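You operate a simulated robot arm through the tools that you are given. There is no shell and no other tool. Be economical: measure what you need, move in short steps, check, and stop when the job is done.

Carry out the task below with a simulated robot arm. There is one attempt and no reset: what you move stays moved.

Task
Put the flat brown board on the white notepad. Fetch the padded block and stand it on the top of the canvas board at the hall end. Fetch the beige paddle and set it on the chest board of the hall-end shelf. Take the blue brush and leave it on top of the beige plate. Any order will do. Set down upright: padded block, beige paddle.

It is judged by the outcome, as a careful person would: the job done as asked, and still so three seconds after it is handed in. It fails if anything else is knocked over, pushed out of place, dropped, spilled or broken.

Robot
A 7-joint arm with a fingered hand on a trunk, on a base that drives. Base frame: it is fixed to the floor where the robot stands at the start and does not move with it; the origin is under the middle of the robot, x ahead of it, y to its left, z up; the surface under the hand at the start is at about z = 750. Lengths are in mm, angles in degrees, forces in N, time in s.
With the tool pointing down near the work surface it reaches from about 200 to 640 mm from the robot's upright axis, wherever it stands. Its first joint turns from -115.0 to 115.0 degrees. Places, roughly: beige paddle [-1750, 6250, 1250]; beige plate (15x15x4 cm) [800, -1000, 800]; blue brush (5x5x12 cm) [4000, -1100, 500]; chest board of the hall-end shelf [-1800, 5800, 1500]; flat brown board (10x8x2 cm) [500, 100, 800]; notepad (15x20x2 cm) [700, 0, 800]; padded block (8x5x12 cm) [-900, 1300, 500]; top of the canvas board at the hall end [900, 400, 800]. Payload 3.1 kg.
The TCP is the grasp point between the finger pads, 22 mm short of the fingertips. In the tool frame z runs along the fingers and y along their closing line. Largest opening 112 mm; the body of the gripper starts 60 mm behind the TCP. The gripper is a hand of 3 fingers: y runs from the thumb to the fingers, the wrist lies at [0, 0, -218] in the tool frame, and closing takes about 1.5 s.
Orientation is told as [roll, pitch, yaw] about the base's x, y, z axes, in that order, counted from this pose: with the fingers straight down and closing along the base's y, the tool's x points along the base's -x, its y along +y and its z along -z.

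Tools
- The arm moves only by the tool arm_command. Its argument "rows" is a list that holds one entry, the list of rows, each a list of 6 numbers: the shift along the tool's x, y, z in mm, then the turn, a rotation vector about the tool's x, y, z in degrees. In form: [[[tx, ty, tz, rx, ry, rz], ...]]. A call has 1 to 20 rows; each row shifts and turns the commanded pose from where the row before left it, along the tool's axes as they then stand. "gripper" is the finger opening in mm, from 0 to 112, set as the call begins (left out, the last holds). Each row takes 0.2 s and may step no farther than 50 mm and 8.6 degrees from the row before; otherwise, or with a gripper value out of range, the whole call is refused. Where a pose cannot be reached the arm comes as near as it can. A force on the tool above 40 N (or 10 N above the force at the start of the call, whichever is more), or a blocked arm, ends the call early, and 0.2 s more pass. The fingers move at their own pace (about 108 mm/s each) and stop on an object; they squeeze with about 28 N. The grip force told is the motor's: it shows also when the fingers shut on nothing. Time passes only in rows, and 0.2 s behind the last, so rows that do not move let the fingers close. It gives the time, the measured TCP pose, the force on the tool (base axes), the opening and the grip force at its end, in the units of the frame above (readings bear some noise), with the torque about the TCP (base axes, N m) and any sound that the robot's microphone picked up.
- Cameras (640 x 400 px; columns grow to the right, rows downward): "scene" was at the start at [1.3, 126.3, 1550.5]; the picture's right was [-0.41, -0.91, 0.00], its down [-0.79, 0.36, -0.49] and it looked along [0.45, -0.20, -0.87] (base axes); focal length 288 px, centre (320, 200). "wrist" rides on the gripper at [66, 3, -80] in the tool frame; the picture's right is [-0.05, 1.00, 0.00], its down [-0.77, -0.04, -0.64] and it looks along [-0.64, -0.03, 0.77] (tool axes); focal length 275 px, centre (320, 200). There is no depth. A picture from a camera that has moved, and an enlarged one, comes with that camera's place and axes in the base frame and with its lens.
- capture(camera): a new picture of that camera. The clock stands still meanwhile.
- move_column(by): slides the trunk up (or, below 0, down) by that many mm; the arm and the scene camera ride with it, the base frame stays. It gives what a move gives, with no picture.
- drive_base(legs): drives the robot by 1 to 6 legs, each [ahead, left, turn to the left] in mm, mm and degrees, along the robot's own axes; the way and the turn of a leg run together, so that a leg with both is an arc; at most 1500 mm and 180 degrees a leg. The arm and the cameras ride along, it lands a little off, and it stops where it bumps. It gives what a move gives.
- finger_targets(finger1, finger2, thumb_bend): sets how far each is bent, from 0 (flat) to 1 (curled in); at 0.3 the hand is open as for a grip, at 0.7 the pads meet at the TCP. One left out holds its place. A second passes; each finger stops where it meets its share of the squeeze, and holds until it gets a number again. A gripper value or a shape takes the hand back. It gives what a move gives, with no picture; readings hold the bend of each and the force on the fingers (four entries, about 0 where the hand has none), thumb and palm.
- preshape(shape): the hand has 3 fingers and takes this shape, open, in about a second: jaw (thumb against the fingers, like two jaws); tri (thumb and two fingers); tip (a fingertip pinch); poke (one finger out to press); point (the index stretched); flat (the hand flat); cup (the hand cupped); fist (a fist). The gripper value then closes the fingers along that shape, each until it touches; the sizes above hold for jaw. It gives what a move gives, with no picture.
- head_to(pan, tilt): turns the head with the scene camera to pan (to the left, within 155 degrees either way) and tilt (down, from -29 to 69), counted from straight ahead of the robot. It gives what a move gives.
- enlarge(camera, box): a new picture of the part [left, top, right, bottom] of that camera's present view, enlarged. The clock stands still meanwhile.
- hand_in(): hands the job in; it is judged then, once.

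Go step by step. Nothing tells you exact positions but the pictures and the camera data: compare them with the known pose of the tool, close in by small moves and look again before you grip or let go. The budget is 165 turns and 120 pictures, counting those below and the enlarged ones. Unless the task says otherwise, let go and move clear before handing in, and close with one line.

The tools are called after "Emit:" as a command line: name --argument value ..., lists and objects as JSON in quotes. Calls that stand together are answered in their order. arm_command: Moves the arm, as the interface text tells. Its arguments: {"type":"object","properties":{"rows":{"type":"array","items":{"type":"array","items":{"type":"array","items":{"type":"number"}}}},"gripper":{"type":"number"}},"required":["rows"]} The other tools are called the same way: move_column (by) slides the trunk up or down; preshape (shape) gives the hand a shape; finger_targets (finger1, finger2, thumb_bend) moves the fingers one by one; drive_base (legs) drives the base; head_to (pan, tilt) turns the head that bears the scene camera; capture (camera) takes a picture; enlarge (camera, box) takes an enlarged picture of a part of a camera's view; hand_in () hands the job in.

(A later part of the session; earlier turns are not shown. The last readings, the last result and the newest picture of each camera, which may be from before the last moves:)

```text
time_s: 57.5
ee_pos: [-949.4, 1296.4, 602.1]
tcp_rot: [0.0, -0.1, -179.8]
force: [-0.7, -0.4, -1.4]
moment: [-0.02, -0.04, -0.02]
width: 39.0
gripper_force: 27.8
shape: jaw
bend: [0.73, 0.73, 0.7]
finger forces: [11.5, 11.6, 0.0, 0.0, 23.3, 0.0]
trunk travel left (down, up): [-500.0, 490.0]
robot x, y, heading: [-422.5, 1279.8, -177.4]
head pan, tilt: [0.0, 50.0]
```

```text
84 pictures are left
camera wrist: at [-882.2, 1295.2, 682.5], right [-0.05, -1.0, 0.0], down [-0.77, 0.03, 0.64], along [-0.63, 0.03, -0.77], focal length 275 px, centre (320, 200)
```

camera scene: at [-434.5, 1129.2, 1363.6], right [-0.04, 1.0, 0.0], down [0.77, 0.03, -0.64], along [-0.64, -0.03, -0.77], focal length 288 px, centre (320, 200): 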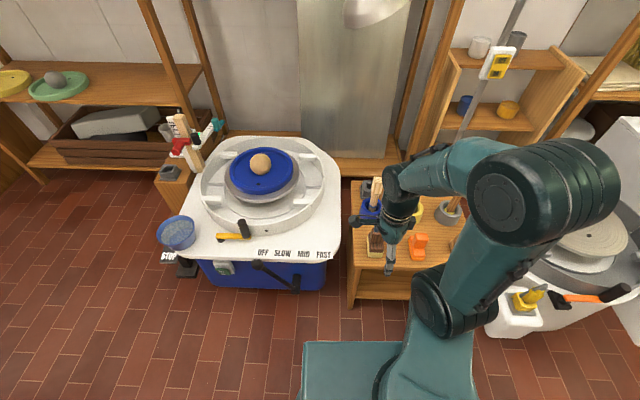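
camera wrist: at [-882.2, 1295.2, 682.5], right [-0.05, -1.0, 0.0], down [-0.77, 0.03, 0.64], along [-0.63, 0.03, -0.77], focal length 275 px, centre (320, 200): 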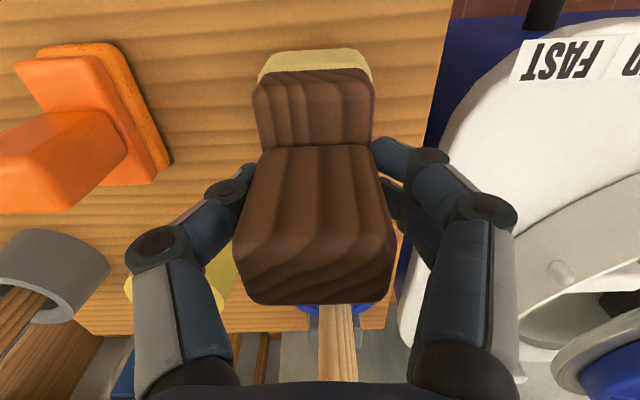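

The block is held firmly. I'll lift it clear, retract, raise the trunk, and drive toward the left canvas board.

Emit:
arm_command --rows '[[[0, 0, -45, 0, 0, 0], [0, 0, -45, 0, 0, 0], [0, 0, -45, 0, 0, 0], [45, 0, 0, 0, 0, 0], [45, 0, 0, 0, 0, 0], [45, 0, 0, 0, 0, 0], [35, 0, 0, 0, 0, 0], [0, 0, 0, 0, 0, 0]]]'

Emit:
move_column --by 200

Emit:
drive_base --legs '[[-300, 0, 0], [0, 0, 90], [1030, 0, 0], [0, 0, 88]]'

Emit:
capture --camera "scene"

Emit:
capture --camera "wrist"

```text
time_s: 59.3
ee_pos: [-777.0, 1297.7, 735.8]
tcp_rot: [0.0, 0.1, -180.0]
force: [-0.8, -0.3, -1.6]
moment: [-0.01, 0.01, -0.03]
width: 38.3
gripper_force: 28.0
shape: jaw
bend: [0.73, 0.73, 0.7]
finger forces: [11.0, 11.1, 0.1, 0.0, 23.1, 0.0]
trunk travel left (down, up): [-500.0, 490.0]
robot x, y, heading: [-421.8, 1281.4, -177.6]
head pan, tilt: [0.0, 50.0]
```

```text
time_s: 61.5
ee_pos: [-776.7, 1296.4, 936.5]
tcp_rot: [0.1, 0.0, -179.9]
force: [-0.4, 0.0, -1.9]
moment: [-0.01, -0.03, 0.02]
width: 38.4
gripper_force: 28.0
shape: jaw
bend: [0.73, 0.73, 0.7]
finger forces: [10.9, 11.1, 0.0, 0.0, 23.1, 0.0]
trunk travel left (down, up): [-700.0, 290.0]
robot x, y, heading: [-423.8, 1285.6, -177.3]
head pan, tilt: [0.0, 50.0]
```

```text
time_s: 76.0
ee_pos: [277.2, 248.2, 935.7]
tcp_rot: [-0.1, 0.0, -2.1]
force: [-0.5, 0.8, -1.3]
moment: [0.0, 0.03, 0.0]
width: 38.0
gripper_force: 28.5
shape: jaw
bend: [0.73, 0.73, 0.7]
finger forces: [11.5, 11.5, 0.1, 0.0, 24.1, 0.1]
trunk travel left (down, up): [-700.0, 290.0]
robot x, y, heading: [-75.3, 276.6, 0.4]
head pan, tilt: [0.0, 50.0]
```

```text
83 pictures are left
camera scene: at [-58.0, 428.8, 1563.6], right [0.01, -1.0, 0.0], down [-0.77, 0.0, -0.64], along [0.64, 0.0, -0.77], focal length 288 px, centre (320, 200)
```

scene: 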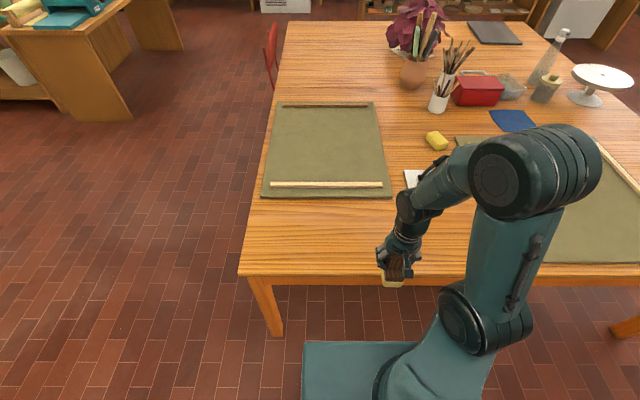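

```text
82 pictures are left
camera wrist: at [210.4, 254.3, 1016.5], right [0.08, 1.0, 0.0], down [0.77, -0.06, 0.64], along [0.63, -0.05, -0.77], focal length 275 px, centre (320, 200)
```

wrist: 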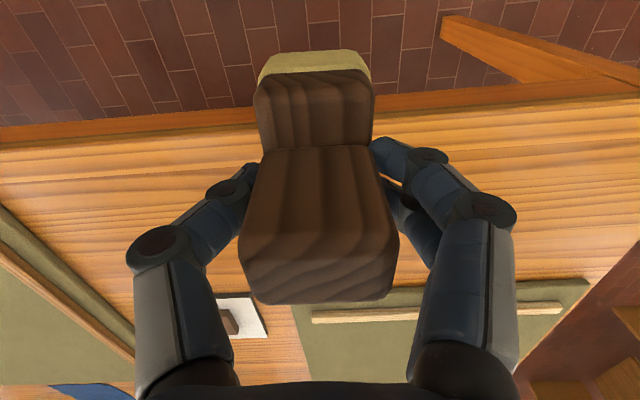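

The board's clear area spans about x 700–1190 and y 175–636. The base top is only about 260 mm high, so it can slide under the table edge; I'll drive forward 185 mm.

Emit:
drive_base --legs '[[185, 0, 0]]'

Emit:
arm_command --rows '[[[-45, 10, 0, 0, 0, 0], [-45, 10, 0, 0, 0, 0], [-45, 10, 0, 0, 0, 0], [-45, 10, 0, 0, 0, 0], [-45, 10, 0, 0, 0, 0], [-45, 10, 0, 0, 0, 0], [0, 0, 0, 0, 0, 0]]]'

Emit:
capture --camera "scene"

Emit:
capture --camera "wrist"

```text
time_s: 77.5
ee_pos: [458.5, 247.3, 936.6]
tcp_rot: [0.0, 0.1, -2.2]
force: [0.2, 0.7, -1.1]
moment: [-0.02, 0.02, 0.01]
width: 38.3
gripper_force: 28.0
shape: jaw
bend: [0.73, 0.73, 0.7]
finger forces: [11.5, 11.7, 0.1, 0.1, 24.2, 0.0]
trunk travel left (down, up): [-700.0, 290.0]
robot x, y, heading: [106.3, 275.2, 0.1]
head pan, tilt: [0.0, 50.0]
```

```text
time_s: 79.1
ee_pos: [731.1, 296.7, 934.9]
tcp_rot: [0.0, 0.0, -2.2]
force: [-0.5, 0.4, -2.1]
moment: [0.01, 0.01, 0.0]
width: 37.8
gripper_force: 28.3
shape: jaw
bend: [0.73, 0.73, 0.7]
finger forces: [11.9, 12.1, 0.1, 0.1, 24.1, 0.0]
trunk travel left (down, up): [-700.0, 290.0]
robot x, y, heading: [106.5, 275.3, 0.3]
head pan, tilt: [0.0, 50.0]
```

```text
81 pictures are left
camera scene: at [121.9, 428.8, 1563.7], right [0.0, -1.0, 0.0], down [-0.77, 0.0, -0.64], along [0.64, 0.0, -0.77], focal length 288 px, centre (320, 200)
```

scene: 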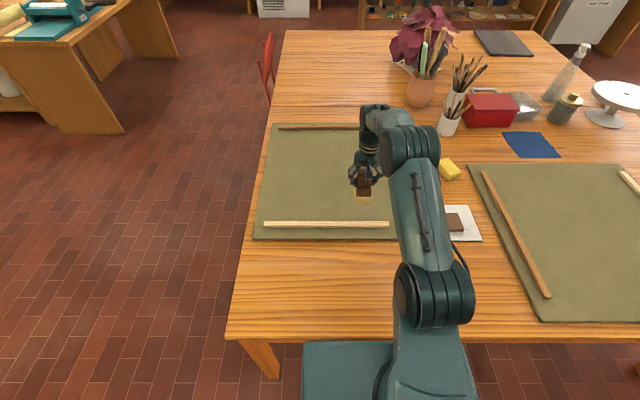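

```text
80 pictures are left
camera wrist: at [664.5, 302.9, 1015.3], right [0.09, 1.0, 0.0], down [0.77, -0.07, 0.64], along [0.63, -0.05, -0.77], focal length 275 px, centre (320, 200)
```

wrist: 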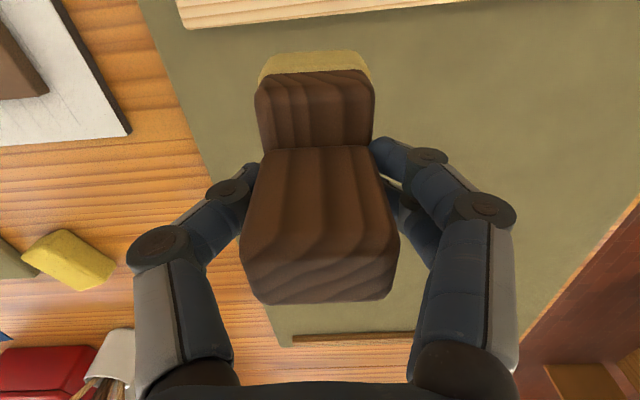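

The front strip's far edge is near x=686, so I want the block at x≈775. I'll drive 50 mm more ahead and check.

Emit:
drive_base --legs '[[55, 0, 0]]'

Emit:
arm_command --rows '[[[0, 30, 20, 0, 0, 0], [0, 30, 30, 0, 0, 0], [0, 0, 10, 0, 0, 0], [0, 0, 0, 0, 0, 0]]]'

Emit:
capture --camera "scene"

Emit:
capture --camera "wrist"

```text
time_s: 80.0
ee_pos: [788.5, 297.6, 932.6]
tcp_rot: [-0.1, 0.1, -2.3]
force: [0.8, 0.4, -2.3]
moment: [-0.02, -0.02, -0.02]
width: 37.7
gripper_force: 28.2
shape: jaw
bend: [0.73, 0.73, 0.7]
finger forces: [12.0, 12.1, 0.0, 0.0, 24.1, 0.1]
trunk travel left (down, up): [-700.0, 290.0]
robot x, y, heading: [162.3, 275.1, 0.0]
head pan, tilt: [0.0, 50.0]
```

```text
time_s: 81.0
ee_pos: [790.5, 355.4, 872.5]
tcp_rot: [0.0, 0.1, -2.3]
force: [0.6, 0.2, -1.7]
moment: [-0.01, -0.01, 0.01]
width: 37.7
gripper_force: 28.2
shape: jaw
bend: [0.73, 0.73, 0.7]
finger forces: [12.2, 12.3, 0.1, 0.0, 24.4, 0.0]
trunk travel left (down, up): [-700.0, 290.0]
robot x, y, heading: [162.5, 274.0, 0.1]
head pan, tilt: [0.0, 50.0]
```

```text
79 pictures are left
camera scene: at [181.2, 430.1, 1563.5], right [0.0, -1.0, 0.0], down [-0.77, 0.0, -0.64], along [0.64, 0.0, -0.77], focal length 288 px, centre (320, 200)
```

scene: 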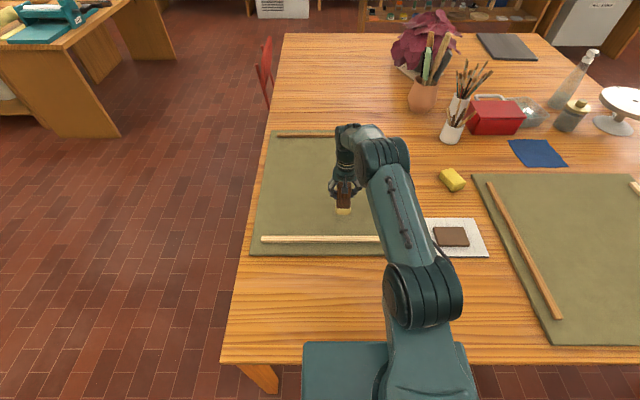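

```text
78 pictures are left
camera wrist: at [724.6, 361.6, 954.6], right [0.09, 1.0, 0.0], down [0.77, -0.07, 0.64], along [0.63, -0.06, -0.77], focal length 275 px, centre (320, 200)
```

wrist: 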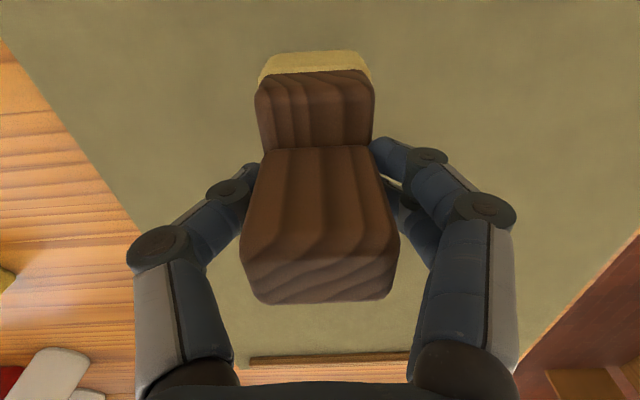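

The position is clear of the strips. I'll lower in small steps until contact.

Emit:
arm_command --rows '[[[0, 0, 5, 0, 0, 0], [0, 0, 4, 0, 0, 0], [0, 0, 3, 0, 0, 0], [0, 0, 2, 0, 0, 0], [0, 0, 0, 0, 0, 0]]]'

Emit:
enlarge --camera "scene" --box '[310, 150, 390, 230]'

```text
time_s: 82.2
ee_pos: [789.6, 354.8, 859.2]
tcp_rot: [-0.1, 0.0, -2.2]
force: [-0.5, -0.2, -1.5]
moment: [0.02, -0.02, 0.01]
width: 37.7
gripper_force: 27.8
shape: jaw
bend: [0.73, 0.73, 0.7]
finger forces: [12.2, 12.4, 0.0, 0.1, 24.4, 0.1]
trunk travel left (down, up): [-700.0, 290.0]
robot x, y, heading: [163.2, 279.3, 0.2]
head pan, tilt: [0.0, 50.0]
```

```text
5.00 times, centred on (350, 190) of scene
camera zoom: at [180.9, 429.8, 1563.6], right [0.0, -1.0, 0.0], down [-0.77, 0.0, -0.64], along [0.64, 0.0, -0.77], focal length 1439 px, centre (170, 250)
```

zoom: 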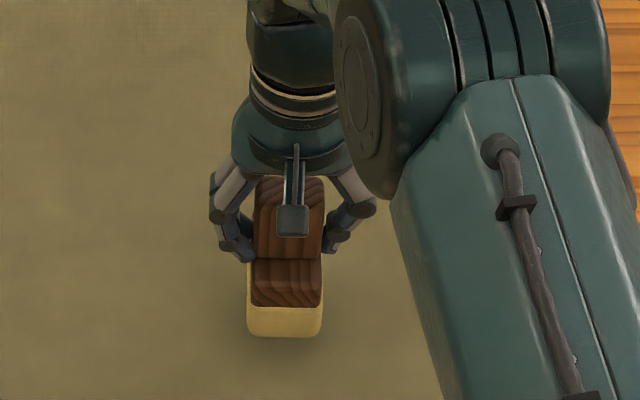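

Emit:
arm_command --rows '[[[0, 0, 2, 0, 0, 0], [0, 0, 2, 0, 0, 0], [0, 0, 2, 0, 0, 0], [0, 0, 0, 0, 0, 0]]]'

```text
time_s: 83.2
ee_pos: [790.3, 354.3, 852.5]
tcp_rot: [0.0, 0.0, -2.4]
force: [0.0, 0.5, -2.1]
moment: [-0.03, 0.02, 0.03]
width: 37.9
gripper_force: 27.9
shape: jaw
bend: [0.73, 0.73, 0.7]
finger forces: [12.3, 12.2, 0.0, 0.1, 24.4, 0.0]
trunk travel left (down, up): [-700.0, 290.0]
robot x, y, heading: [160.5, 274.4, 0.0]
head pan, tilt: [0.0, 50.0]
```

Emit:
arm_command --rows '[[[0, 0, 2, 0, 0, 0], [0, 0, 2, 0, 0, 0], [0, 0, 0, 0, 0, 0]]]'

Emit:
enlarge --camera "scene" --box '[310, 150, 390, 230]'

```text
time_s: 84.0
ee_pos: [790.8, 356.2, 849.3]
tcp_rot: [0.0, 0.0, -2.3]
force: [0.0, -0.6, -0.9]
moment: [0.01, -0.04, -0.02]
width: 37.5
gripper_force: 28.5
shape: jaw
bend: [0.73, 0.73, 0.7]
finger forces: [12.2, 12.3, 0.0, 0.0, 24.4, 0.1]
trunk travel left (down, up): [-700.0, 290.0]
robot x, y, heading: [168.3, 274.4, 0.1]
head pan, tilt: [0.0, 50.0]
```

```text
5.00 times, centred on (350, 190) of scene
camera zoom: at [180.9, 429.8, 1563.6], right [0.0, -1.0, 0.0], down [-0.77, 0.0, -0.64], along [0.64, 0.0, -0.77], focal length 1439 px, centre (170, 250)
```

zoom: 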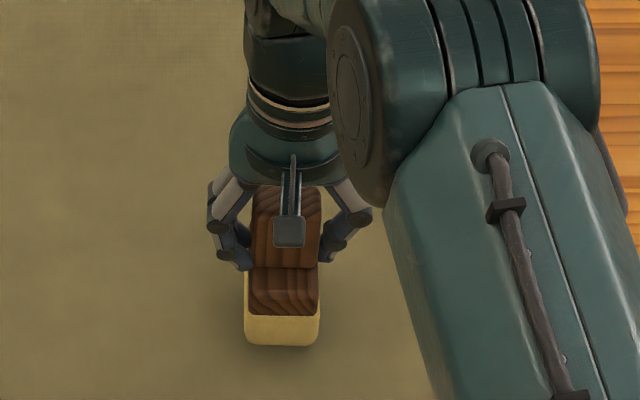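

Emit:
arm_command --rows '[[[0, 0, 2, 0, 0, 0], [0, 0, 2, 0, 0, 0], [0, 0, 0, 0, 0, 0]]]'

Emit:
arm_command --rows '[[[0, 0, 2, 0, 0, 0], [0, 0, 0, 0, 0, 0]]]'

```text
time_s: 84.8
ee_pos: [790.4, 356.7, 846.1]
tcp_rot: [0.0, 0.1, -2.3]
force: [0.7, 0.1, -2.3]
moment: [0.0, 0.01, 0.02]
width: 37.4
gripper_force: 27.8
shape: jaw
bend: [0.73, 0.73, 0.7]
finger forces: [12.2, 12.3, 0.0, 0.0, 24.4, 0.0]
trunk travel left (down, up): [-700.0, 290.0]
robot x, y, heading: [166.3, 274.7, 0.1]
head pan, tilt: [0.0, 50.0]
```

```text
time_s: 85.4
ee_pos: [790.2, 355.7, 843.6]
tcp_rot: [0.0, 0.1, -2.2]
force: [0.4, 0.7, -1.7]
moment: [0.01, 0.02, 0.0]
width: 37.5
gripper_force: 28.3
shape: jaw
bend: [0.73, 0.73, 0.7]
finger forces: [12.4, 12.3, 0.0, 0.0, 24.4, 0.0]
trunk travel left (down, up): [-700.0, 290.0]
robot x, y, heading: [166.5, 276.2, 0.1]
head pan, tilt: [0.0, 50.0]
```

Emit:
arm_command --rows '[[[0, 0, 2, 0, 0, 0], [0, 0, 2, 0, 0, 0], [0, 0, 0, 0, 0, 0]]]'

Emit:
enlarge --camera "scene" --box '[310, 150, 390, 230]'

```text
time_s: 86.2
ee_pos: [791.2, 355.8, 841.0]
tcp_rot: [0.1, -0.1, -2.3]
force: [-0.4, -0.3, 0.8]
moment: [0.03, -0.01, -0.02]
width: 37.7
gripper_force: 28.0
shape: jaw
bend: [0.74, 0.74, 0.7]
finger forces: [12.8, 13.0, 0.0, 0.1, 25.1, 0.0]
trunk travel left (down, up): [-700.0, 290.0]
robot x, y, heading: [162.3, 274.9, 0.2]
head pan, tilt: [0.0, 50.0]
```

```text
5.00 times, centred on (350, 190) of scene
camera zoom: at [180.5, 429.7, 1563.6], right [0.0, -1.0, 0.0], down [-0.77, 0.0, -0.64], along [0.64, 0.0, -0.77], focal length 1439 px, centre (170, 250)
```

zoom: 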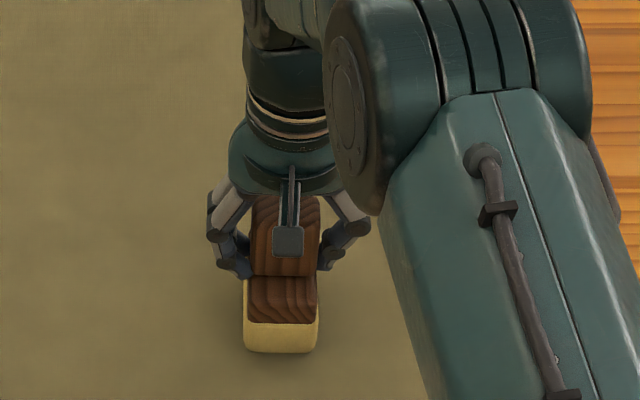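

Contact is made. I'll release and rise.

Emit:
arm_command --rows '[[[0, 0, 0, 0, 0, 0], [0, 0, 0, 0, 0, 0], [0, 0, 0, 0, 0, 0], [0, 0, -10, 0, 0, 0], [0, 0, -30, 0, 0, 0], [0, 0, -50, 0, 0, 0], [0, 0, -50, 0, 0, 0], [20, 0, -20, 0, 0, 0], [45, 0, 0, 0, 0, 0], [45, 0, 0, 0, 0, 0], [45, 0, 0, 0, 0, 0], [45, 0, 0, 0, 0, 0], [45, 0, 0, 0, 0, 0], [30, 0, 0, 0, 0, 0], [0, 0, 0, 0, 0, 0]]]' --gripper 85

Emit:
capture --camera "scene"

Emit:
enlarge --camera "scene" --box '[310, 150, 390, 230]'

```text
time_s: 89.4
ee_pos: [514.9, 370.2, 1002.4]
tcp_rot: [0.0, -0.1, -2.4]
force: [-0.7, -0.7, 0.2]
moment: [-0.01, 0.0, 0.0]
width: 84.9
gripper_force: 0.0
shape: jaw
bend: [0.63, 0.63, 0.59]
finger forces: [0.0, 0.0, 0.1, 0.1, 0.1, 0.0]
trunk travel left (down, up): [-700.0, 290.0]
robot x, y, heading: [161.5, 276.8, 0.2]
head pan, tilt: [0.0, 50.0]
```

```text
74 pictures are left
camera scene: at [181.0, 429.9, 1563.5], right [0.0, -1.0, 0.0], down [-0.77, 0.0, -0.64], along [0.64, 0.0, -0.77], focal length 288 px, centre (320, 200)
```

scene: 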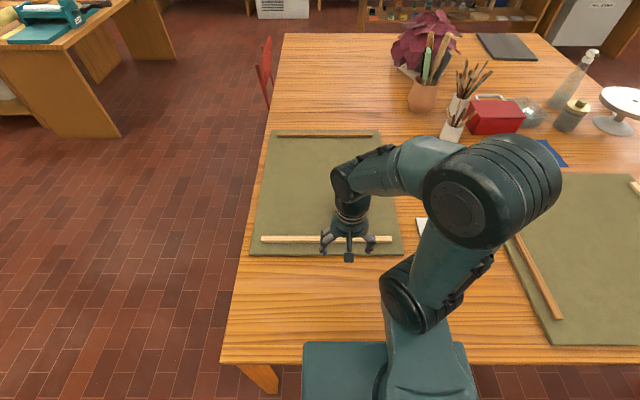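

```text
5.00 times, centred on (350, 190) of scene
camera zoom: at [181.0, 429.9, 1563.5], right [0.0, -1.0, 0.0], down [-0.77, 0.0, -0.64], along [0.64, 0.0, -0.77], focal length 1439 px, centre (170, 250)
```

zoom: 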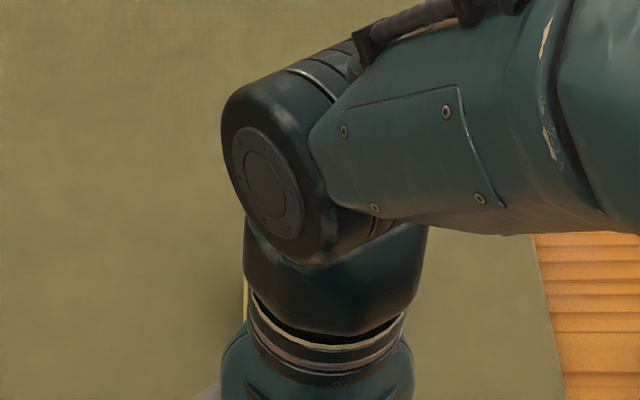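

The arm hides the block. I'll back off from the table and check the block while planning the next drive.

Emit:
drive_base --legs '[[-300, 0, 0]]'

Emit:
head_to --pan 15 --tilt 25

Emit:
capture --camera "scene"

Emit:
head_to --pan 70 --tilt 15

Emit:
capture --camera "scene"

Emit:
head_to --pan 115 --tilt 10

Emit:
capture --camera "scene"

```text
time_s: 91.4
ee_pos: [222.3, 367.1, 1002.1]
tcp_rot: [0.0, 0.0, -2.6]
force: [-0.3, -0.4, 0.1]
moment: [-0.02, 0.01, -0.03]
width: 84.8
gripper_force: 0.0
shape: jaw
bend: [0.63, 0.63, 0.59]
finger forces: [0.0, 0.0, 0.0, 0.1, 0.0, 0.0]
trunk travel left (down, up): [-700.0, 290.0]
robot x, y, heading: [-131.1, 277.3, -0.3]
head pan, tilt: [0.0, 50.0]
```

```text
time_s: 92.3
ee_pos: [222.3, 368.8, 1002.8]
tcp_rot: [0.1, 0.0, -2.7]
force: [-0.5, -0.2, 0.9]
moment: [0.03, 0.02, 0.03]
width: 84.5
gripper_force: 0.0
shape: jaw
bend: [0.63, 0.63, 0.59]
finger forces: [0.0, 0.0, 0.0, 0.0, 0.0, 0.0]
trunk travel left (down, up): [-700.0, 290.0]
robot x, y, heading: [-131.3, 276.4, -0.4]
head pan, tilt: [15.0, 25.0]
```

```text
72 pictures are left
camera scene: at [-99.5, 453.8, 1601.0], right [0.25, -0.97, 0.0], down [-0.41, -0.11, -0.91], along [0.88, 0.23, -0.42], focal length 288 px, centre (320, 200)
```

scene: 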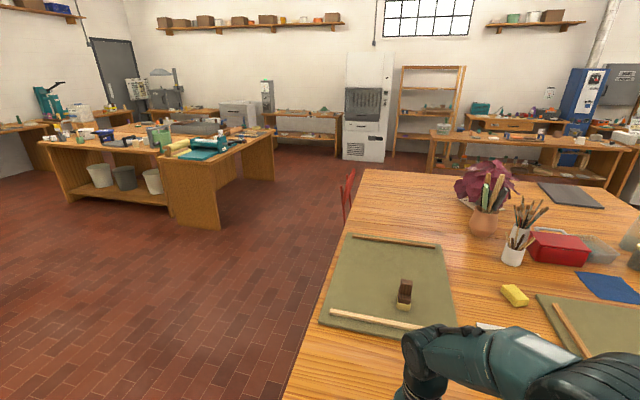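

```text
time_s: 93.6
ee_pos: [222.2, 368.2, 1003.0]
tcp_rot: [0.0, -0.1, -2.8]
force: [-0.7, -0.7, -0.4]
moment: [-0.03, 0.01, 0.03]
width: 84.7
gripper_force: 0.1
shape: jaw
bend: [0.63, 0.63, 0.59]
finger forces: [0.0, 0.1, 0.0, 0.1, 0.0, 0.1]
trunk travel left (down, up): [-700.0, 290.0]
robot x, y, heading: [-127.4, 279.1, -0.1]
head pan, tilt: [70.0, 15.0]
```

```text
71 pictures are left
camera scene: at [-156.1, 518.0, 1617.3], right [0.94, -0.35, 0.0], down [-0.09, -0.24, -0.97], along [0.34, 0.91, -0.26], focal length 288 px, centre (320, 200)
```

scene: 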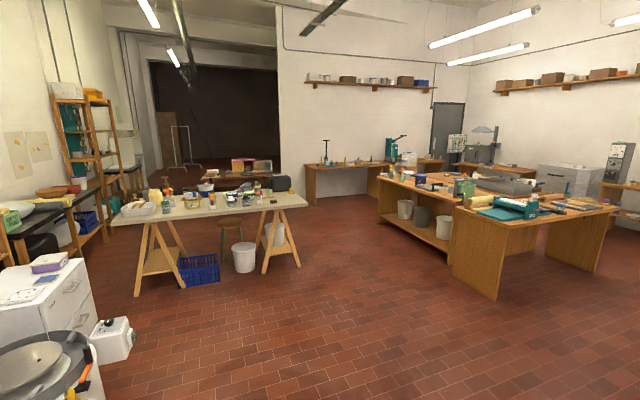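

```text
time_s: 94.7
ee_pos: [221.8, 368.6, 1000.9]
tcp_rot: [0.0, 0.1, -2.6]
force: [0.9, 0.1, 0.2]
moment: [-0.01, -0.02, -0.03]
width: 84.7
gripper_force: 0.0
shape: jaw
bend: [0.63, 0.63, 0.59]
finger forces: [0.0, 0.0, 0.0, 0.0, 0.1, 0.0]
trunk travel left (down, up): [-700.0, 290.0]
robot x, y, heading: [-131.9, 277.6, -0.4]
head pan, tilt: [115.0, 10.0]
```

```text
70 pictures are left
camera scene: at [-227.4, 515.0, 1625.4], right [0.91, 0.42, 0.0], down [0.07, -0.16, -0.98], along [-0.41, 0.89, -0.17], focal length 288 px, centre (320, 200)
```

scene: 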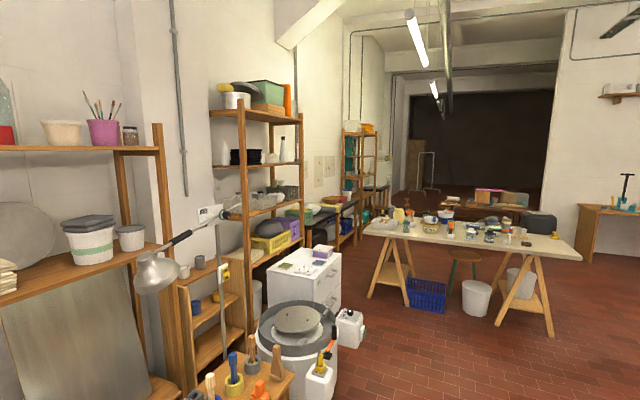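

The padded block stands upright on the canvas board. Next is the beige paddle at the hall-end shelf; I'll go around the right side of the trestle table where the gap is wide.

Emit:
drive_base --legs '[[0, 0, 90], [1200, 0, 0], [1100, 0, 0], [0, -1300, 0]]'

Emit:
head_to --pan 0 --tilt 20

Emit:
capture --camera "scene"

```text
time_s: 116.2
ee_pos: [1050.3, 2951.0, 1000.2]
tcp_rot: [0.1, -0.1, 86.0]
force: [0.4, 0.0, -0.1]
moment: [-0.02, 0.01, 0.0]
width: 84.9
gripper_force: 0.0
shape: jaw
bend: [0.63, 0.63, 0.59]
finger forces: [0.0, 0.0, 0.0, 0.0, 0.0, 0.1]
trunk travel left (down, up): [-700.0, 290.0]
robot x, y, heading: [1136.4, 2598.1, 88.5]
head pan, tilt: [115.0, 10.0]
```

```text
time_s: 118.1
ee_pos: [1051.0, 2951.5, 1001.4]
tcp_rot: [0.0, 0.1, 86.0]
force: [-1.0, 0.2, 0.0]
moment: [0.0, 0.01, -0.01]
width: 84.6
gripper_force: 0.0
shape: jaw
bend: [0.63, 0.63, 0.59]
finger forces: [0.1, 0.0, 0.0, 0.0, 0.0, 0.0]
trunk travel left (down, up): [-700.0, 290.0]
robot x, y, heading: [1136.3, 2599.6, 88.1]
head pan, tilt: [0.0, 20.0]
```

```text
69 pictures are left
camera scene: at [983.2, 2635.0, 1609.2], right [1.0, -0.03, 0.0], down [-0.01, -0.34, -0.94], along [0.03, 0.94, -0.34], focal length 288 px, centre (320, 200)
```

scene: 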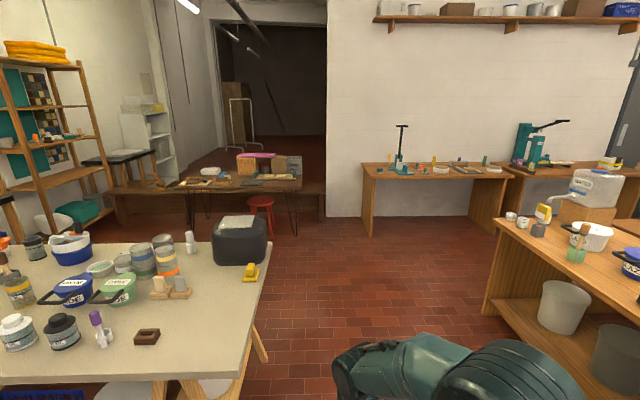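

The shelf is visible at left. I'll zoom on it.

Emit:
enlarge --camera "scene" --box '[0, 30, 180, 250]'

```text
1.82 times, centred on (90, 140) of scene
camera zoom: at [983.2, 2635.0, 1609.2], right [1.0, -0.03, 0.0], down [-0.01, -0.34, -0.94], along [0.03, 0.94, -0.34], focal length 523 px, centre (738, 309)
```

zoom: 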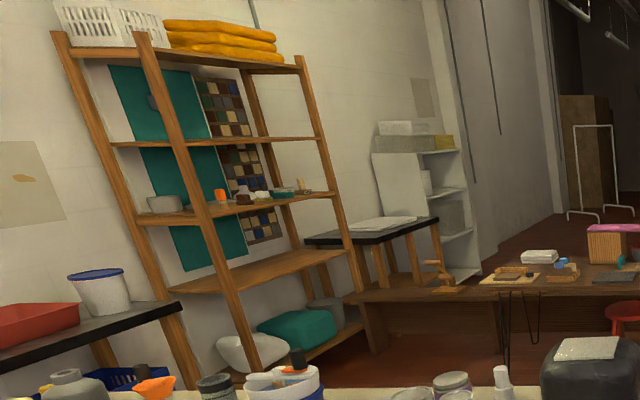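

The chest board looks empty and the paddle's board is just below it, with a bench further right. I'll go ahead to y≈4850, turn left and approach partway.

Emit:
drive_base --legs '[[1150, 0, 0], [1100, 0, 0], [0, 0, 91], [1400, 0, 0]]'

Emit:
head_to --pan -25 --tilt 15

Emit:
capture --camera "scene"

```text
time_s: 139.8
ee_pos: [-578.2, 4718.4, 1003.0]
tcp_rot: [0.0, 0.0, 179.7]
force: [-0.3, -0.4, 1.2]
moment: [0.01, -0.01, 0.02]
width: 84.9
gripper_force: 0.0
shape: jaw
bend: [0.63, 0.63, 0.59]
finger forces: [0.0, 0.0, 0.0, 0.0, 0.0, 0.1]
trunk travel left (down, up): [-700.0, 290.0]
robot x, y, heading: [-230.5, 4825.0, -177.9]
head pan, tilt: [0.0, 20.0]
```

```text
time_s: 140.6
ee_pos: [-578.4, 4718.8, 1002.7]
tcp_rot: [0.0, 0.0, 179.7]
force: [0.0, 0.6, 0.2]
moment: [-0.01, 0.01, -0.01]
width: 84.3
gripper_force: 0.0
shape: jaw
bend: [0.63, 0.63, 0.59]
finger forces: [0.0, 0.1, 0.0, 0.0, 0.1, 0.0]
trunk travel left (down, up): [-700.0, 290.0]
robot x, y, heading: [-230.5, 4823.1, -177.9]
head pan, tilt: [-25.0, 15.0]
```

```text
67 pictures are left
camera scene: at [-249.9, 4711.7, 1617.3], right [0.39, 0.92, 0.0], down [0.24, -0.1, -0.97], along [-0.89, 0.37, -0.26], focal length 288 px, centre (320, 200)
```

scene: 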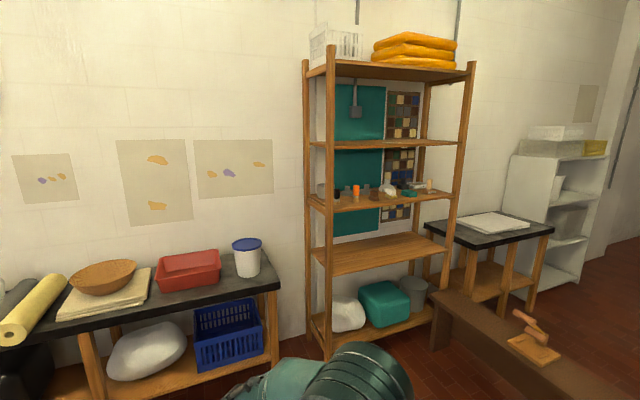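

The shelf front is at about x=-1809, y 5400–6415, with boards near z=1105 and z=1490. I'll zoom in on the items to find the paddle.

Emit:
enlarge --camera "scene" --box '[310, 130, 470, 230]'

```text
4.00 times, centred on (390, 180) of scene
camera zoom: at [-249.9, 4711.7, 1617.3], right [0.39, 0.92, 0.0], down [0.24, -0.1, -0.97], along [-0.89, 0.37, -0.26], focal length 1151 px, centre (40, 280)
```

zoom: 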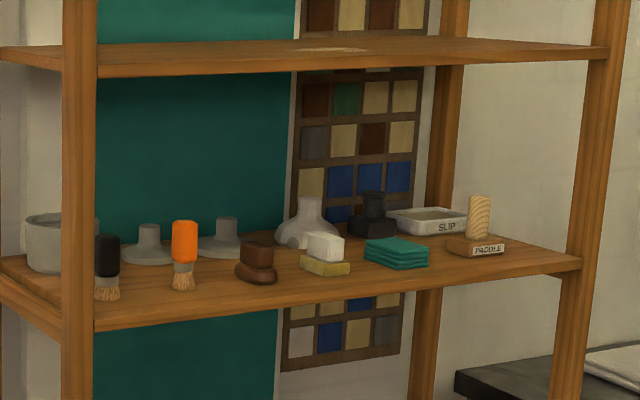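

The paddle, labelled so, stands near [-1890,6290] on the z≈1105 board. I'll drive to about [-1265,5720] and face it diagonally.

Emit:
drive_base --legs '[[1000, 0, 0], [0, -900, 0], [0, 0, -46]]'

Emit:
head_to --pan 0 --tilt 35

Emit:
capture --camera "scene"

```text
time_s: 152.2
ee_pos: [-1562.7, 5875.9, 1002.8]
tcp_rot: [-0.1, 0.0, 134.7]
force: [-0.1, 0.2, -0.5]
moment: [0.0, -0.01, 0.01]
width: 84.4
gripper_force: 0.2
shape: jaw
bend: [0.63, 0.63, 0.59]
finger forces: [0.0, 0.1, 0.0, 0.0, 0.1, 0.0]
trunk travel left (down, up): [-700.0, 290.0]
robot x, y, heading: [-1240.0, 5707.6, 137.0]
head pan, tilt: [-25.0, 15.0]
```

```text
time_s: 153.1
ee_pos: [-1561.2, 5876.2, 1002.0]
tcp_rot: [0.0, 0.0, 134.6]
force: [-0.1, -0.5, -0.3]
moment: [0.01, -0.02, 0.0]
width: 85.0
gripper_force: 0.1
shape: jaw
bend: [0.63, 0.63, 0.59]
finger forces: [0.0, 0.1, 0.0, 0.0, 0.1, 0.0]
trunk travel left (down, up): [-700.0, 290.0]
robot x, y, heading: [-1239.0, 5701.2, 137.1]
head pan, tilt: [0.0, 35.0]
```

```text
65 pictures are left
camera scene: at [-1364.1, 5612.6, 1585.4], right [0.68, 0.73, 0.0], down [0.42, -0.39, -0.82], along [-0.6, 0.56, -0.57], focal length 288 px, centre (320, 200)
```

scene: 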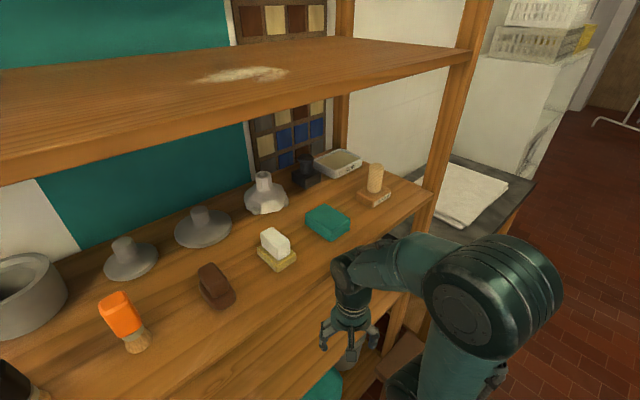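

The paddle is near [-1715,6130] with its board at z≈1165. I'll zoom to refine.

Emit:
enlarge --camera "scene" --box '[290, 120, 450, 250]'

Emit:
capture --camera "wrist"

```text
3.08 times, centred on (370, 185) of scene
camera zoom: at [-1364.1, 5612.6, 1585.4], right [0.68, 0.73, 0.0], down [0.42, -0.39, -0.82], along [-0.6, 0.56, -0.57], focal length 885 px, centre (166, 246)
```

zoom: 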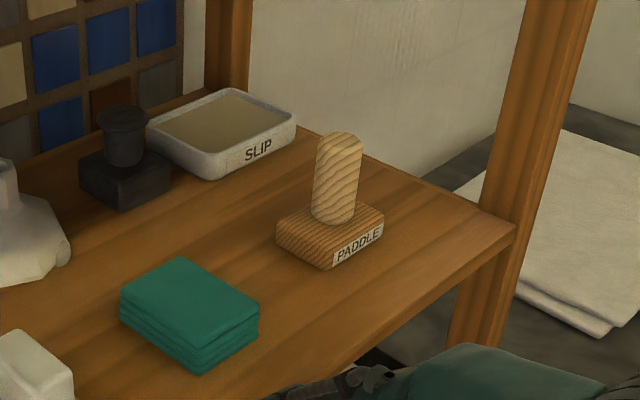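

```text
63 pictures are left
camera wrist: at [-1518.0, 5827.7, 1082.6], right [-0.74, -0.67, 0.0], down [-0.52, 0.57, 0.64], along [-0.43, 0.47, -0.77], focal length 275 px, centre (320, 200)
```

wrist: 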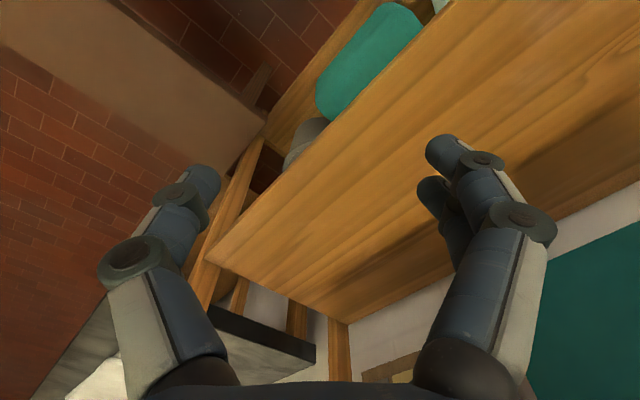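

I'll back off 120 mm, raise the trunk 220 mm, and tilt the hand 60° forward so it can enter under the chest board.

Emit:
drive_base --legs '[[-120, 0, 0]]'

Emit:
move_column --by 220

Emit:
arm_command --rows '[[[0, 0, 0, 0, -8.5, 0], [0, 0, 0, 0, -8.5, 0], [0, 0, 0, 0, -8.5, 0], [0, 0, 0, 0, -8.5, 0], [0, 0, 0, 0, -8.5, 0], [0, 0, 0, 0, -8.5, 0], [0, 0, 0, 0, -8.5, 0], [0, 0, 0, 0, 0, 0]]]' --gripper 90

Emit:
capture --camera "wrist"

Emit:
capture --camera "scene"

```text
time_s: 154.3
ee_pos: [-1475.7, 5794.7, 1001.2]
tcp_rot: [0.0, -0.1, 134.7]
force: [0.0, 0.4, -0.5]
moment: [0.02, 0.02, 0.03]
width: 84.7
gripper_force: 0.1
shape: jaw
bend: [0.63, 0.63, 0.59]
finger forces: [0.0, 0.0, 0.1, 0.0, 0.1, 0.0]
trunk travel left (down, up): [-700.0, 290.0]
robot x, y, heading: [-1151.3, 5628.2, 137.1]
head pan, tilt: [0.0, 35.0]
```

```text
time_s: 156.7
ee_pos: [-1475.8, 5794.7, 1222.5]
tcp_rot: [0.0, 0.0, 134.7]
force: [-0.3, -0.3, -0.3]
moment: [0.01, -0.02, -0.04]
width: 84.8
gripper_force: 0.1
shape: jaw
bend: [0.63, 0.63, 0.59]
finger forces: [0.1, 0.0, 0.0, 0.0, 0.1, 0.0]
trunk travel left (down, up): [-920.0, 70.0]
robot x, y, heading: [-1150.7, 5624.3, 137.2]
head pan, tilt: [0.0, 35.0]
```

```text
time_s: 158.4
ee_pos: [-1476.4, 5796.5, 1220.4]
tcp_rot: [0.0, -59.6, 134.8]
force: [0.7, -0.9, -0.2]
moment: [0.0, 0.01, 0.0]
width: 90.0
gripper_force: 0.1
shape: jaw
bend: [0.59, 0.59, 0.55]
finger forces: [0.0, 0.0, 0.0, 0.1, 0.0, 0.0]
trunk travel left (down, up): [-920.0, 70.0]
robot x, y, heading: [-1156.4, 5623.2, 137.3]
head pan, tilt: [0.0, 35.0]
```

```text
62 pictures are left
camera wrist: at [-1405.6, 5722.0, 1204.6], right [-0.73, -0.69, 0.04], down [0.14, -0.09, 0.99], along [-0.67, 0.72, 0.16], focal length 275 px, centre (320, 200)
```

wrist: 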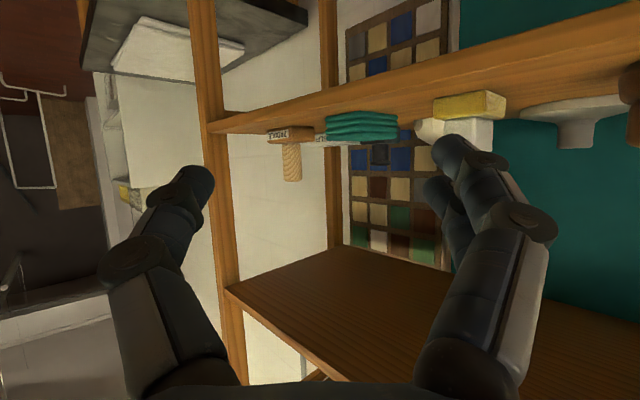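

```text
61 pictures are left
camera scene: at [-1277.1, 5532.4, 1805.4], right [0.68, 0.73, 0.0], down [0.42, -0.39, -0.82], along [-0.6, 0.56, -0.57], focal length 288 px, centre (320, 200)
```

scene: 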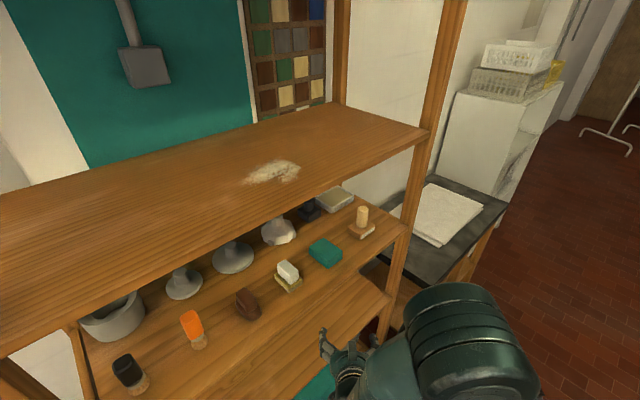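

Two rays fix the paddle at about [-1730,6150], its base at z≈1151 and top at z≈1251. I'll shift right 70 mm, drive in 150 mm, and look again.

Emit:
arm_command --rows '[[[0, -36, 0, 0, 0, 0], [0, -35, 0, 0, 0, 0], [0, 0, 0, 0, 0, 0]]]'

Emit:
drive_base --legs '[[150, 0, 0]]'

Emit:
capture --camera "wrist"

Emit:
capture --camera "scene"

```text
time_s: 159.2
ee_pos: [-1455.9, 5857.8, 1217.9]
tcp_rot: [-0.2, -59.5, 134.8]
force: [0.4, 0.0, -1.0]
moment: [0.0, -0.01, -0.03]
width: 89.7
gripper_force: 0.0
shape: jaw
bend: [0.59, 0.59, 0.55]
finger forces: [0.1, 0.1, 0.0, 0.0, 0.1, 0.0]
out of reach, approached as far as the arm can: row 1, 2
trunk travel left (down, up): [-920.0, 70.0]
robot x, y, heading: [-1153.1, 5624.1, 137.4]
head pan, tilt: [0.0, 35.0]
```

```text
time_s: 160.6
ee_pos: [-1565.4, 5958.1, 1219.2]
tcp_rot: [-0.2, -59.4, 134.7]
force: [-0.2, -0.3, 0.1]
moment: [-0.03, 0.0, -0.01]
width: 89.8
gripper_force: 0.0
shape: jaw
bend: [0.59, 0.59, 0.55]
finger forces: [0.0, 0.1, 0.1, 0.0, 0.0, 0.0]
trunk travel left (down, up): [-920.0, 70.0]
robot x, y, heading: [-1266.1, 5729.7, 137.2]
head pan, tilt: [0.0, 35.0]
```

```text
60 pictures are left
camera wrist: at [-1494.5, 5884.9, 1203.3], right [-0.73, -0.69, 0.04], down [0.14, -0.09, 0.99], along [-0.67, 0.72, 0.16], focal length 275 px, centre (320, 200)
```

wrist: 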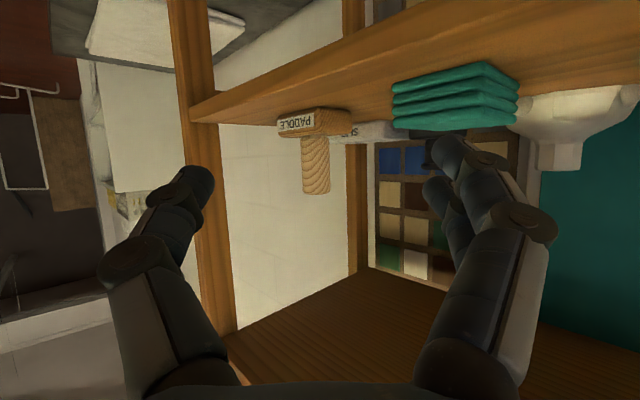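

```text
59 pictures are left
camera scene: at [-1386.3, 5633.4, 1805.4], right [0.68, 0.73, 0.0], down [0.42, -0.39, -0.82], along [-0.6, 0.56, -0.57], focal length 288 px, centre (320, 200)
```

scene: 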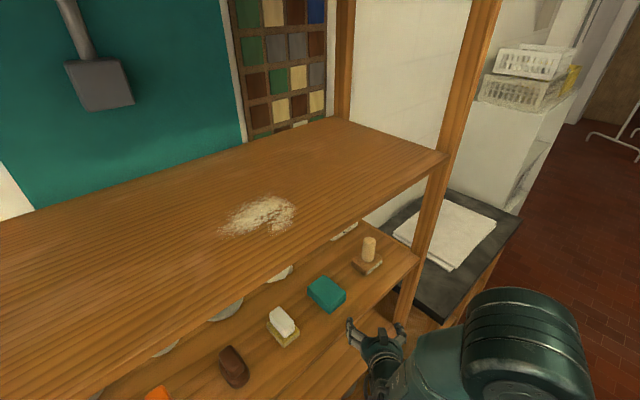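

The handle mid is at about [-1728,6143,1215]. I'll advance 165 mm along the approach line, then check.

Emit:
arm_command --rows '[[[-20.9, -7, 35.3, 0, 0, 0], [-20.9, -7, 35.3, 0, 0, 0], [-20.9, 0, 35.3, 0, 0, 0], [-20.9, 0, 35.3, 0, 0, 0], [0, 0, 0, 0, 0, 0]]]'

Emit:
capture --camera "wrist"

Emit:
capture --camera "scene"

```text
time_s: 161.8
ee_pos: [-1667.3, 6084.2, 1221.4]
tcp_rot: [-0.1, -59.5, 134.8]
force: [0.3, -0.9, -0.1]
moment: [0.01, 0.0, 0.02]
width: 89.8
gripper_force: 0.1
shape: jaw
bend: [0.59, 0.59, 0.55]
finger forces: [0.1, 0.1, 0.1, 0.1, 0.0, 0.1]
trunk travel left (down, up): [-920.0, 70.0]
robot x, y, heading: [-1267.8, 5726.4, 136.9]
head pan, tilt: [0.0, 35.0]
```

```text
58 pictures are left
camera wrist: at [-1598.5, 6009.4, 1204.9], right [-0.73, -0.69, 0.04], down [0.14, -0.09, 0.99], along [-0.67, 0.72, 0.16], focal length 275 px, centre (320, 200)
```

wrist: 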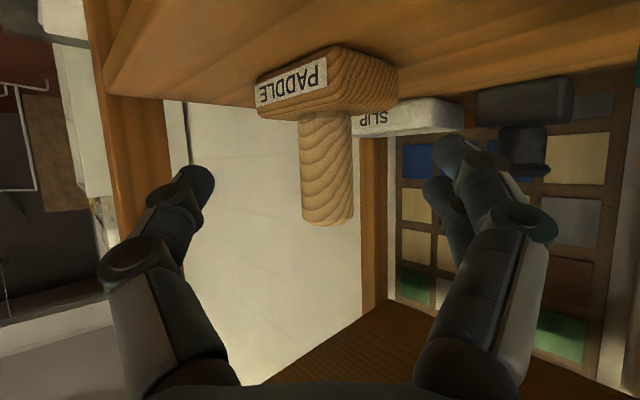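

```text
57 pictures are left
camera scene: at [-1386.5, 5633.7, 1805.4], right [0.68, 0.73, 0.0], down [0.42, -0.39, -0.82], along [-0.6, 0.56, -0.57], focal length 288 px, centre (320, 200)
```

scene: 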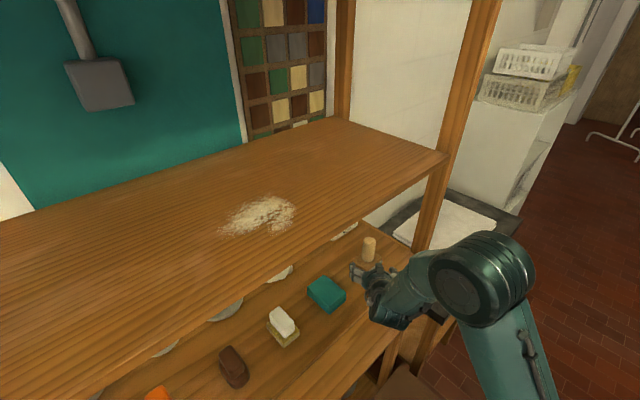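

Aligned. I'll advance the last 85 mm.

Emit:
arm_command --rows '[[[-20, 1, 37, 0, 0, 0], [-19, 2, 37, 0, 0, 0], [0, 0, 2, 0, 0, 0], [0, 0, 0, 0, 0, 0]]]'

Emit:
capture --camera "wrist"

Emit:
enlarge --camera "scene" --box '[310, 210, 430, 310]'

```text
time_s: 162.8
ee_pos: [-1732.8, 6143.5, 1212.1]
tcp_rot: [-0.1, -59.4, 134.8]
force: [-0.3, -0.5, -0.1]
moment: [-0.01, -0.02, -0.02]
width: 89.9
gripper_force: 0.1
shape: jaw
bend: [0.59, 0.59, 0.55]
finger forces: [0.1, 0.0, 0.0, 0.0, 0.1, 0.0]
trunk travel left (down, up): [-920.0, 70.0]
robot x, y, heading: [-1264.8, 5732.7, 137.1]
head pan, tilt: [0.0, 35.0]
```

```text
56 pictures are left
camera wrist: at [-1662.4, 6069.4, 1196.3], right [-0.73, -0.69, 0.04], down [0.13, -0.09, 0.99], along [-0.67, 0.72, 0.15], focal length 275 px, centre (320, 200)
```

wrist: 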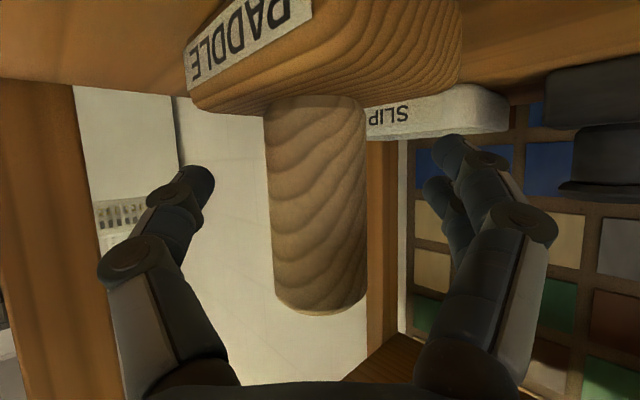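

```text
4.00 times, centred on (370, 260) of scene
camera zoom: at [-1388.0, 5634.9, 1805.3], right [0.68, 0.73, 0.0], down [0.42, -0.39, -0.82], along [-0.6, 0.56, -0.57], focal length 1151 px, centre (120, -40)
```

zoom: 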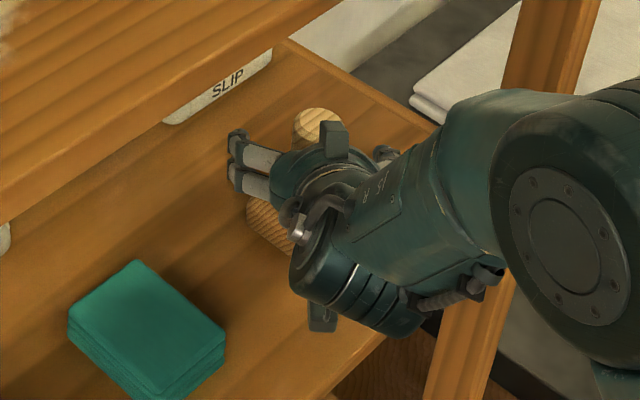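

The handle sits at the grasp point, so I'll close.

Emit:
arm_command --rows '[[[0, 0, 0, 0, 0, 0], [0, 0, 0, 0, 0, 0], [0, 0, 0, 0, 0, 0], [0, 0, 0, 0, 0, 0], [0, 0, 0, 0, 0, 0], [0, 0, 0, 0, 0, 0], [0, 0, 0, 0, 0, 0], [0, 0, 0, 0, 0, 0]]]' --gripper 0

Emit:
capture --camera "wrist"

```text
time_s: 164.6
ee_pos: [-1732.0, 6143.5, 1212.9]
tcp_rot: [-0.2, -59.5, 134.7]
force: [1.0, -0.4, 0.9]
moment: [0.02, 0.06, 0.02]
width: 0.1
gripper_force: 27.6
shape: jaw
bend: [0.72, 0.68, 0.75]
finger forces: [0.0, 1.9, 0.1, 0.1, 2.3, 0.0]
trunk travel left (down, up): [-920.0, 70.0]
robot x, y, heading: [-1264.1, 5723.1, 137.2]
head pan, tilt: [0.0, 35.0]
```

```text
54 pictures are left
camera wrist: at [-1662.1, 6069.1, 1196.4], right [-0.73, -0.69, 0.04], down [0.13, -0.09, 0.99], along [-0.67, 0.72, 0.16], focal length 275 px, centre (320, 200)
```

wrist: 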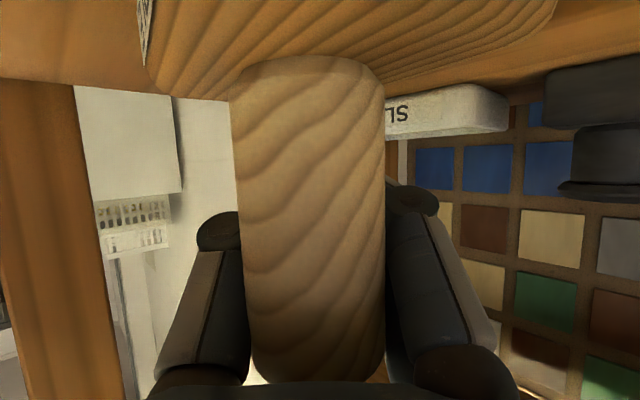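

The fingers closed behind the handle and drew it toward the palm; it is still standing. I'll open and re-measure.

Emit:
arm_command --rows '[[[0, 0, 0, 0, 0, 0], [0, 0, 0, 0, 0, 0], [0, 0, 0, 0, 0, 0], [0, 0, 0, 0, 0, 0], [0, 0, 0, 0, 0, 0], [0, 0, 0, 0, 0, 0]]]' --gripper 90

Emit:
capture --camera "wrist"

Emit:
enlarge --camera "scene" --box '[310, 210, 430, 310]'

```text
time_s: 166.0
ee_pos: [-1732.4, 6143.0, 1213.9]
tcp_rot: [-0.1, -59.6, 134.6]
force: [0.5, -0.1, 0.3]
moment: [0.01, -0.02, 0.04]
width: 89.6
gripper_force: 0.1
shape: jaw
bend: [0.59, 0.59, 0.55]
finger forces: [0.1, 0.0, 0.0, 0.0, 0.0, 0.1]
trunk travel left (down, up): [-920.0, 70.0]
robot x, y, heading: [-1262.8, 5728.8, 137.3]
head pan, tilt: [0.0, 35.0]
```

```text
53 pictures are left
camera wrist: at [-1662.1, 6069.0, 1196.5], right [-0.73, -0.69, 0.04], down [0.14, -0.09, 0.99], along [-0.67, 0.72, 0.16], focal length 275 px, centre (320, 200)
```

wrist: 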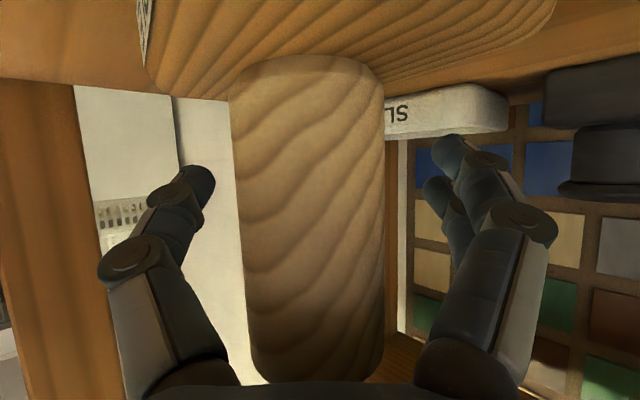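

```text
4.00 times, centred on (370, 260) of scene
camera zoom: at [-1387.6, 5634.5, 1805.3], right [0.68, 0.73, 0.0], down [0.42, -0.39, -0.82], along [-0.6, 0.56, -0.57], focal length 1151 px, centre (120, -40)
```

zoom: 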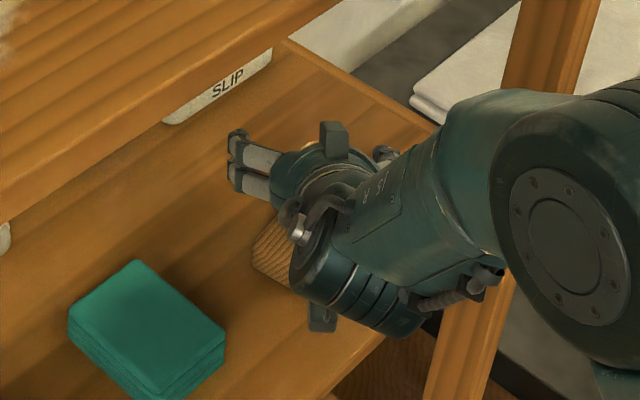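

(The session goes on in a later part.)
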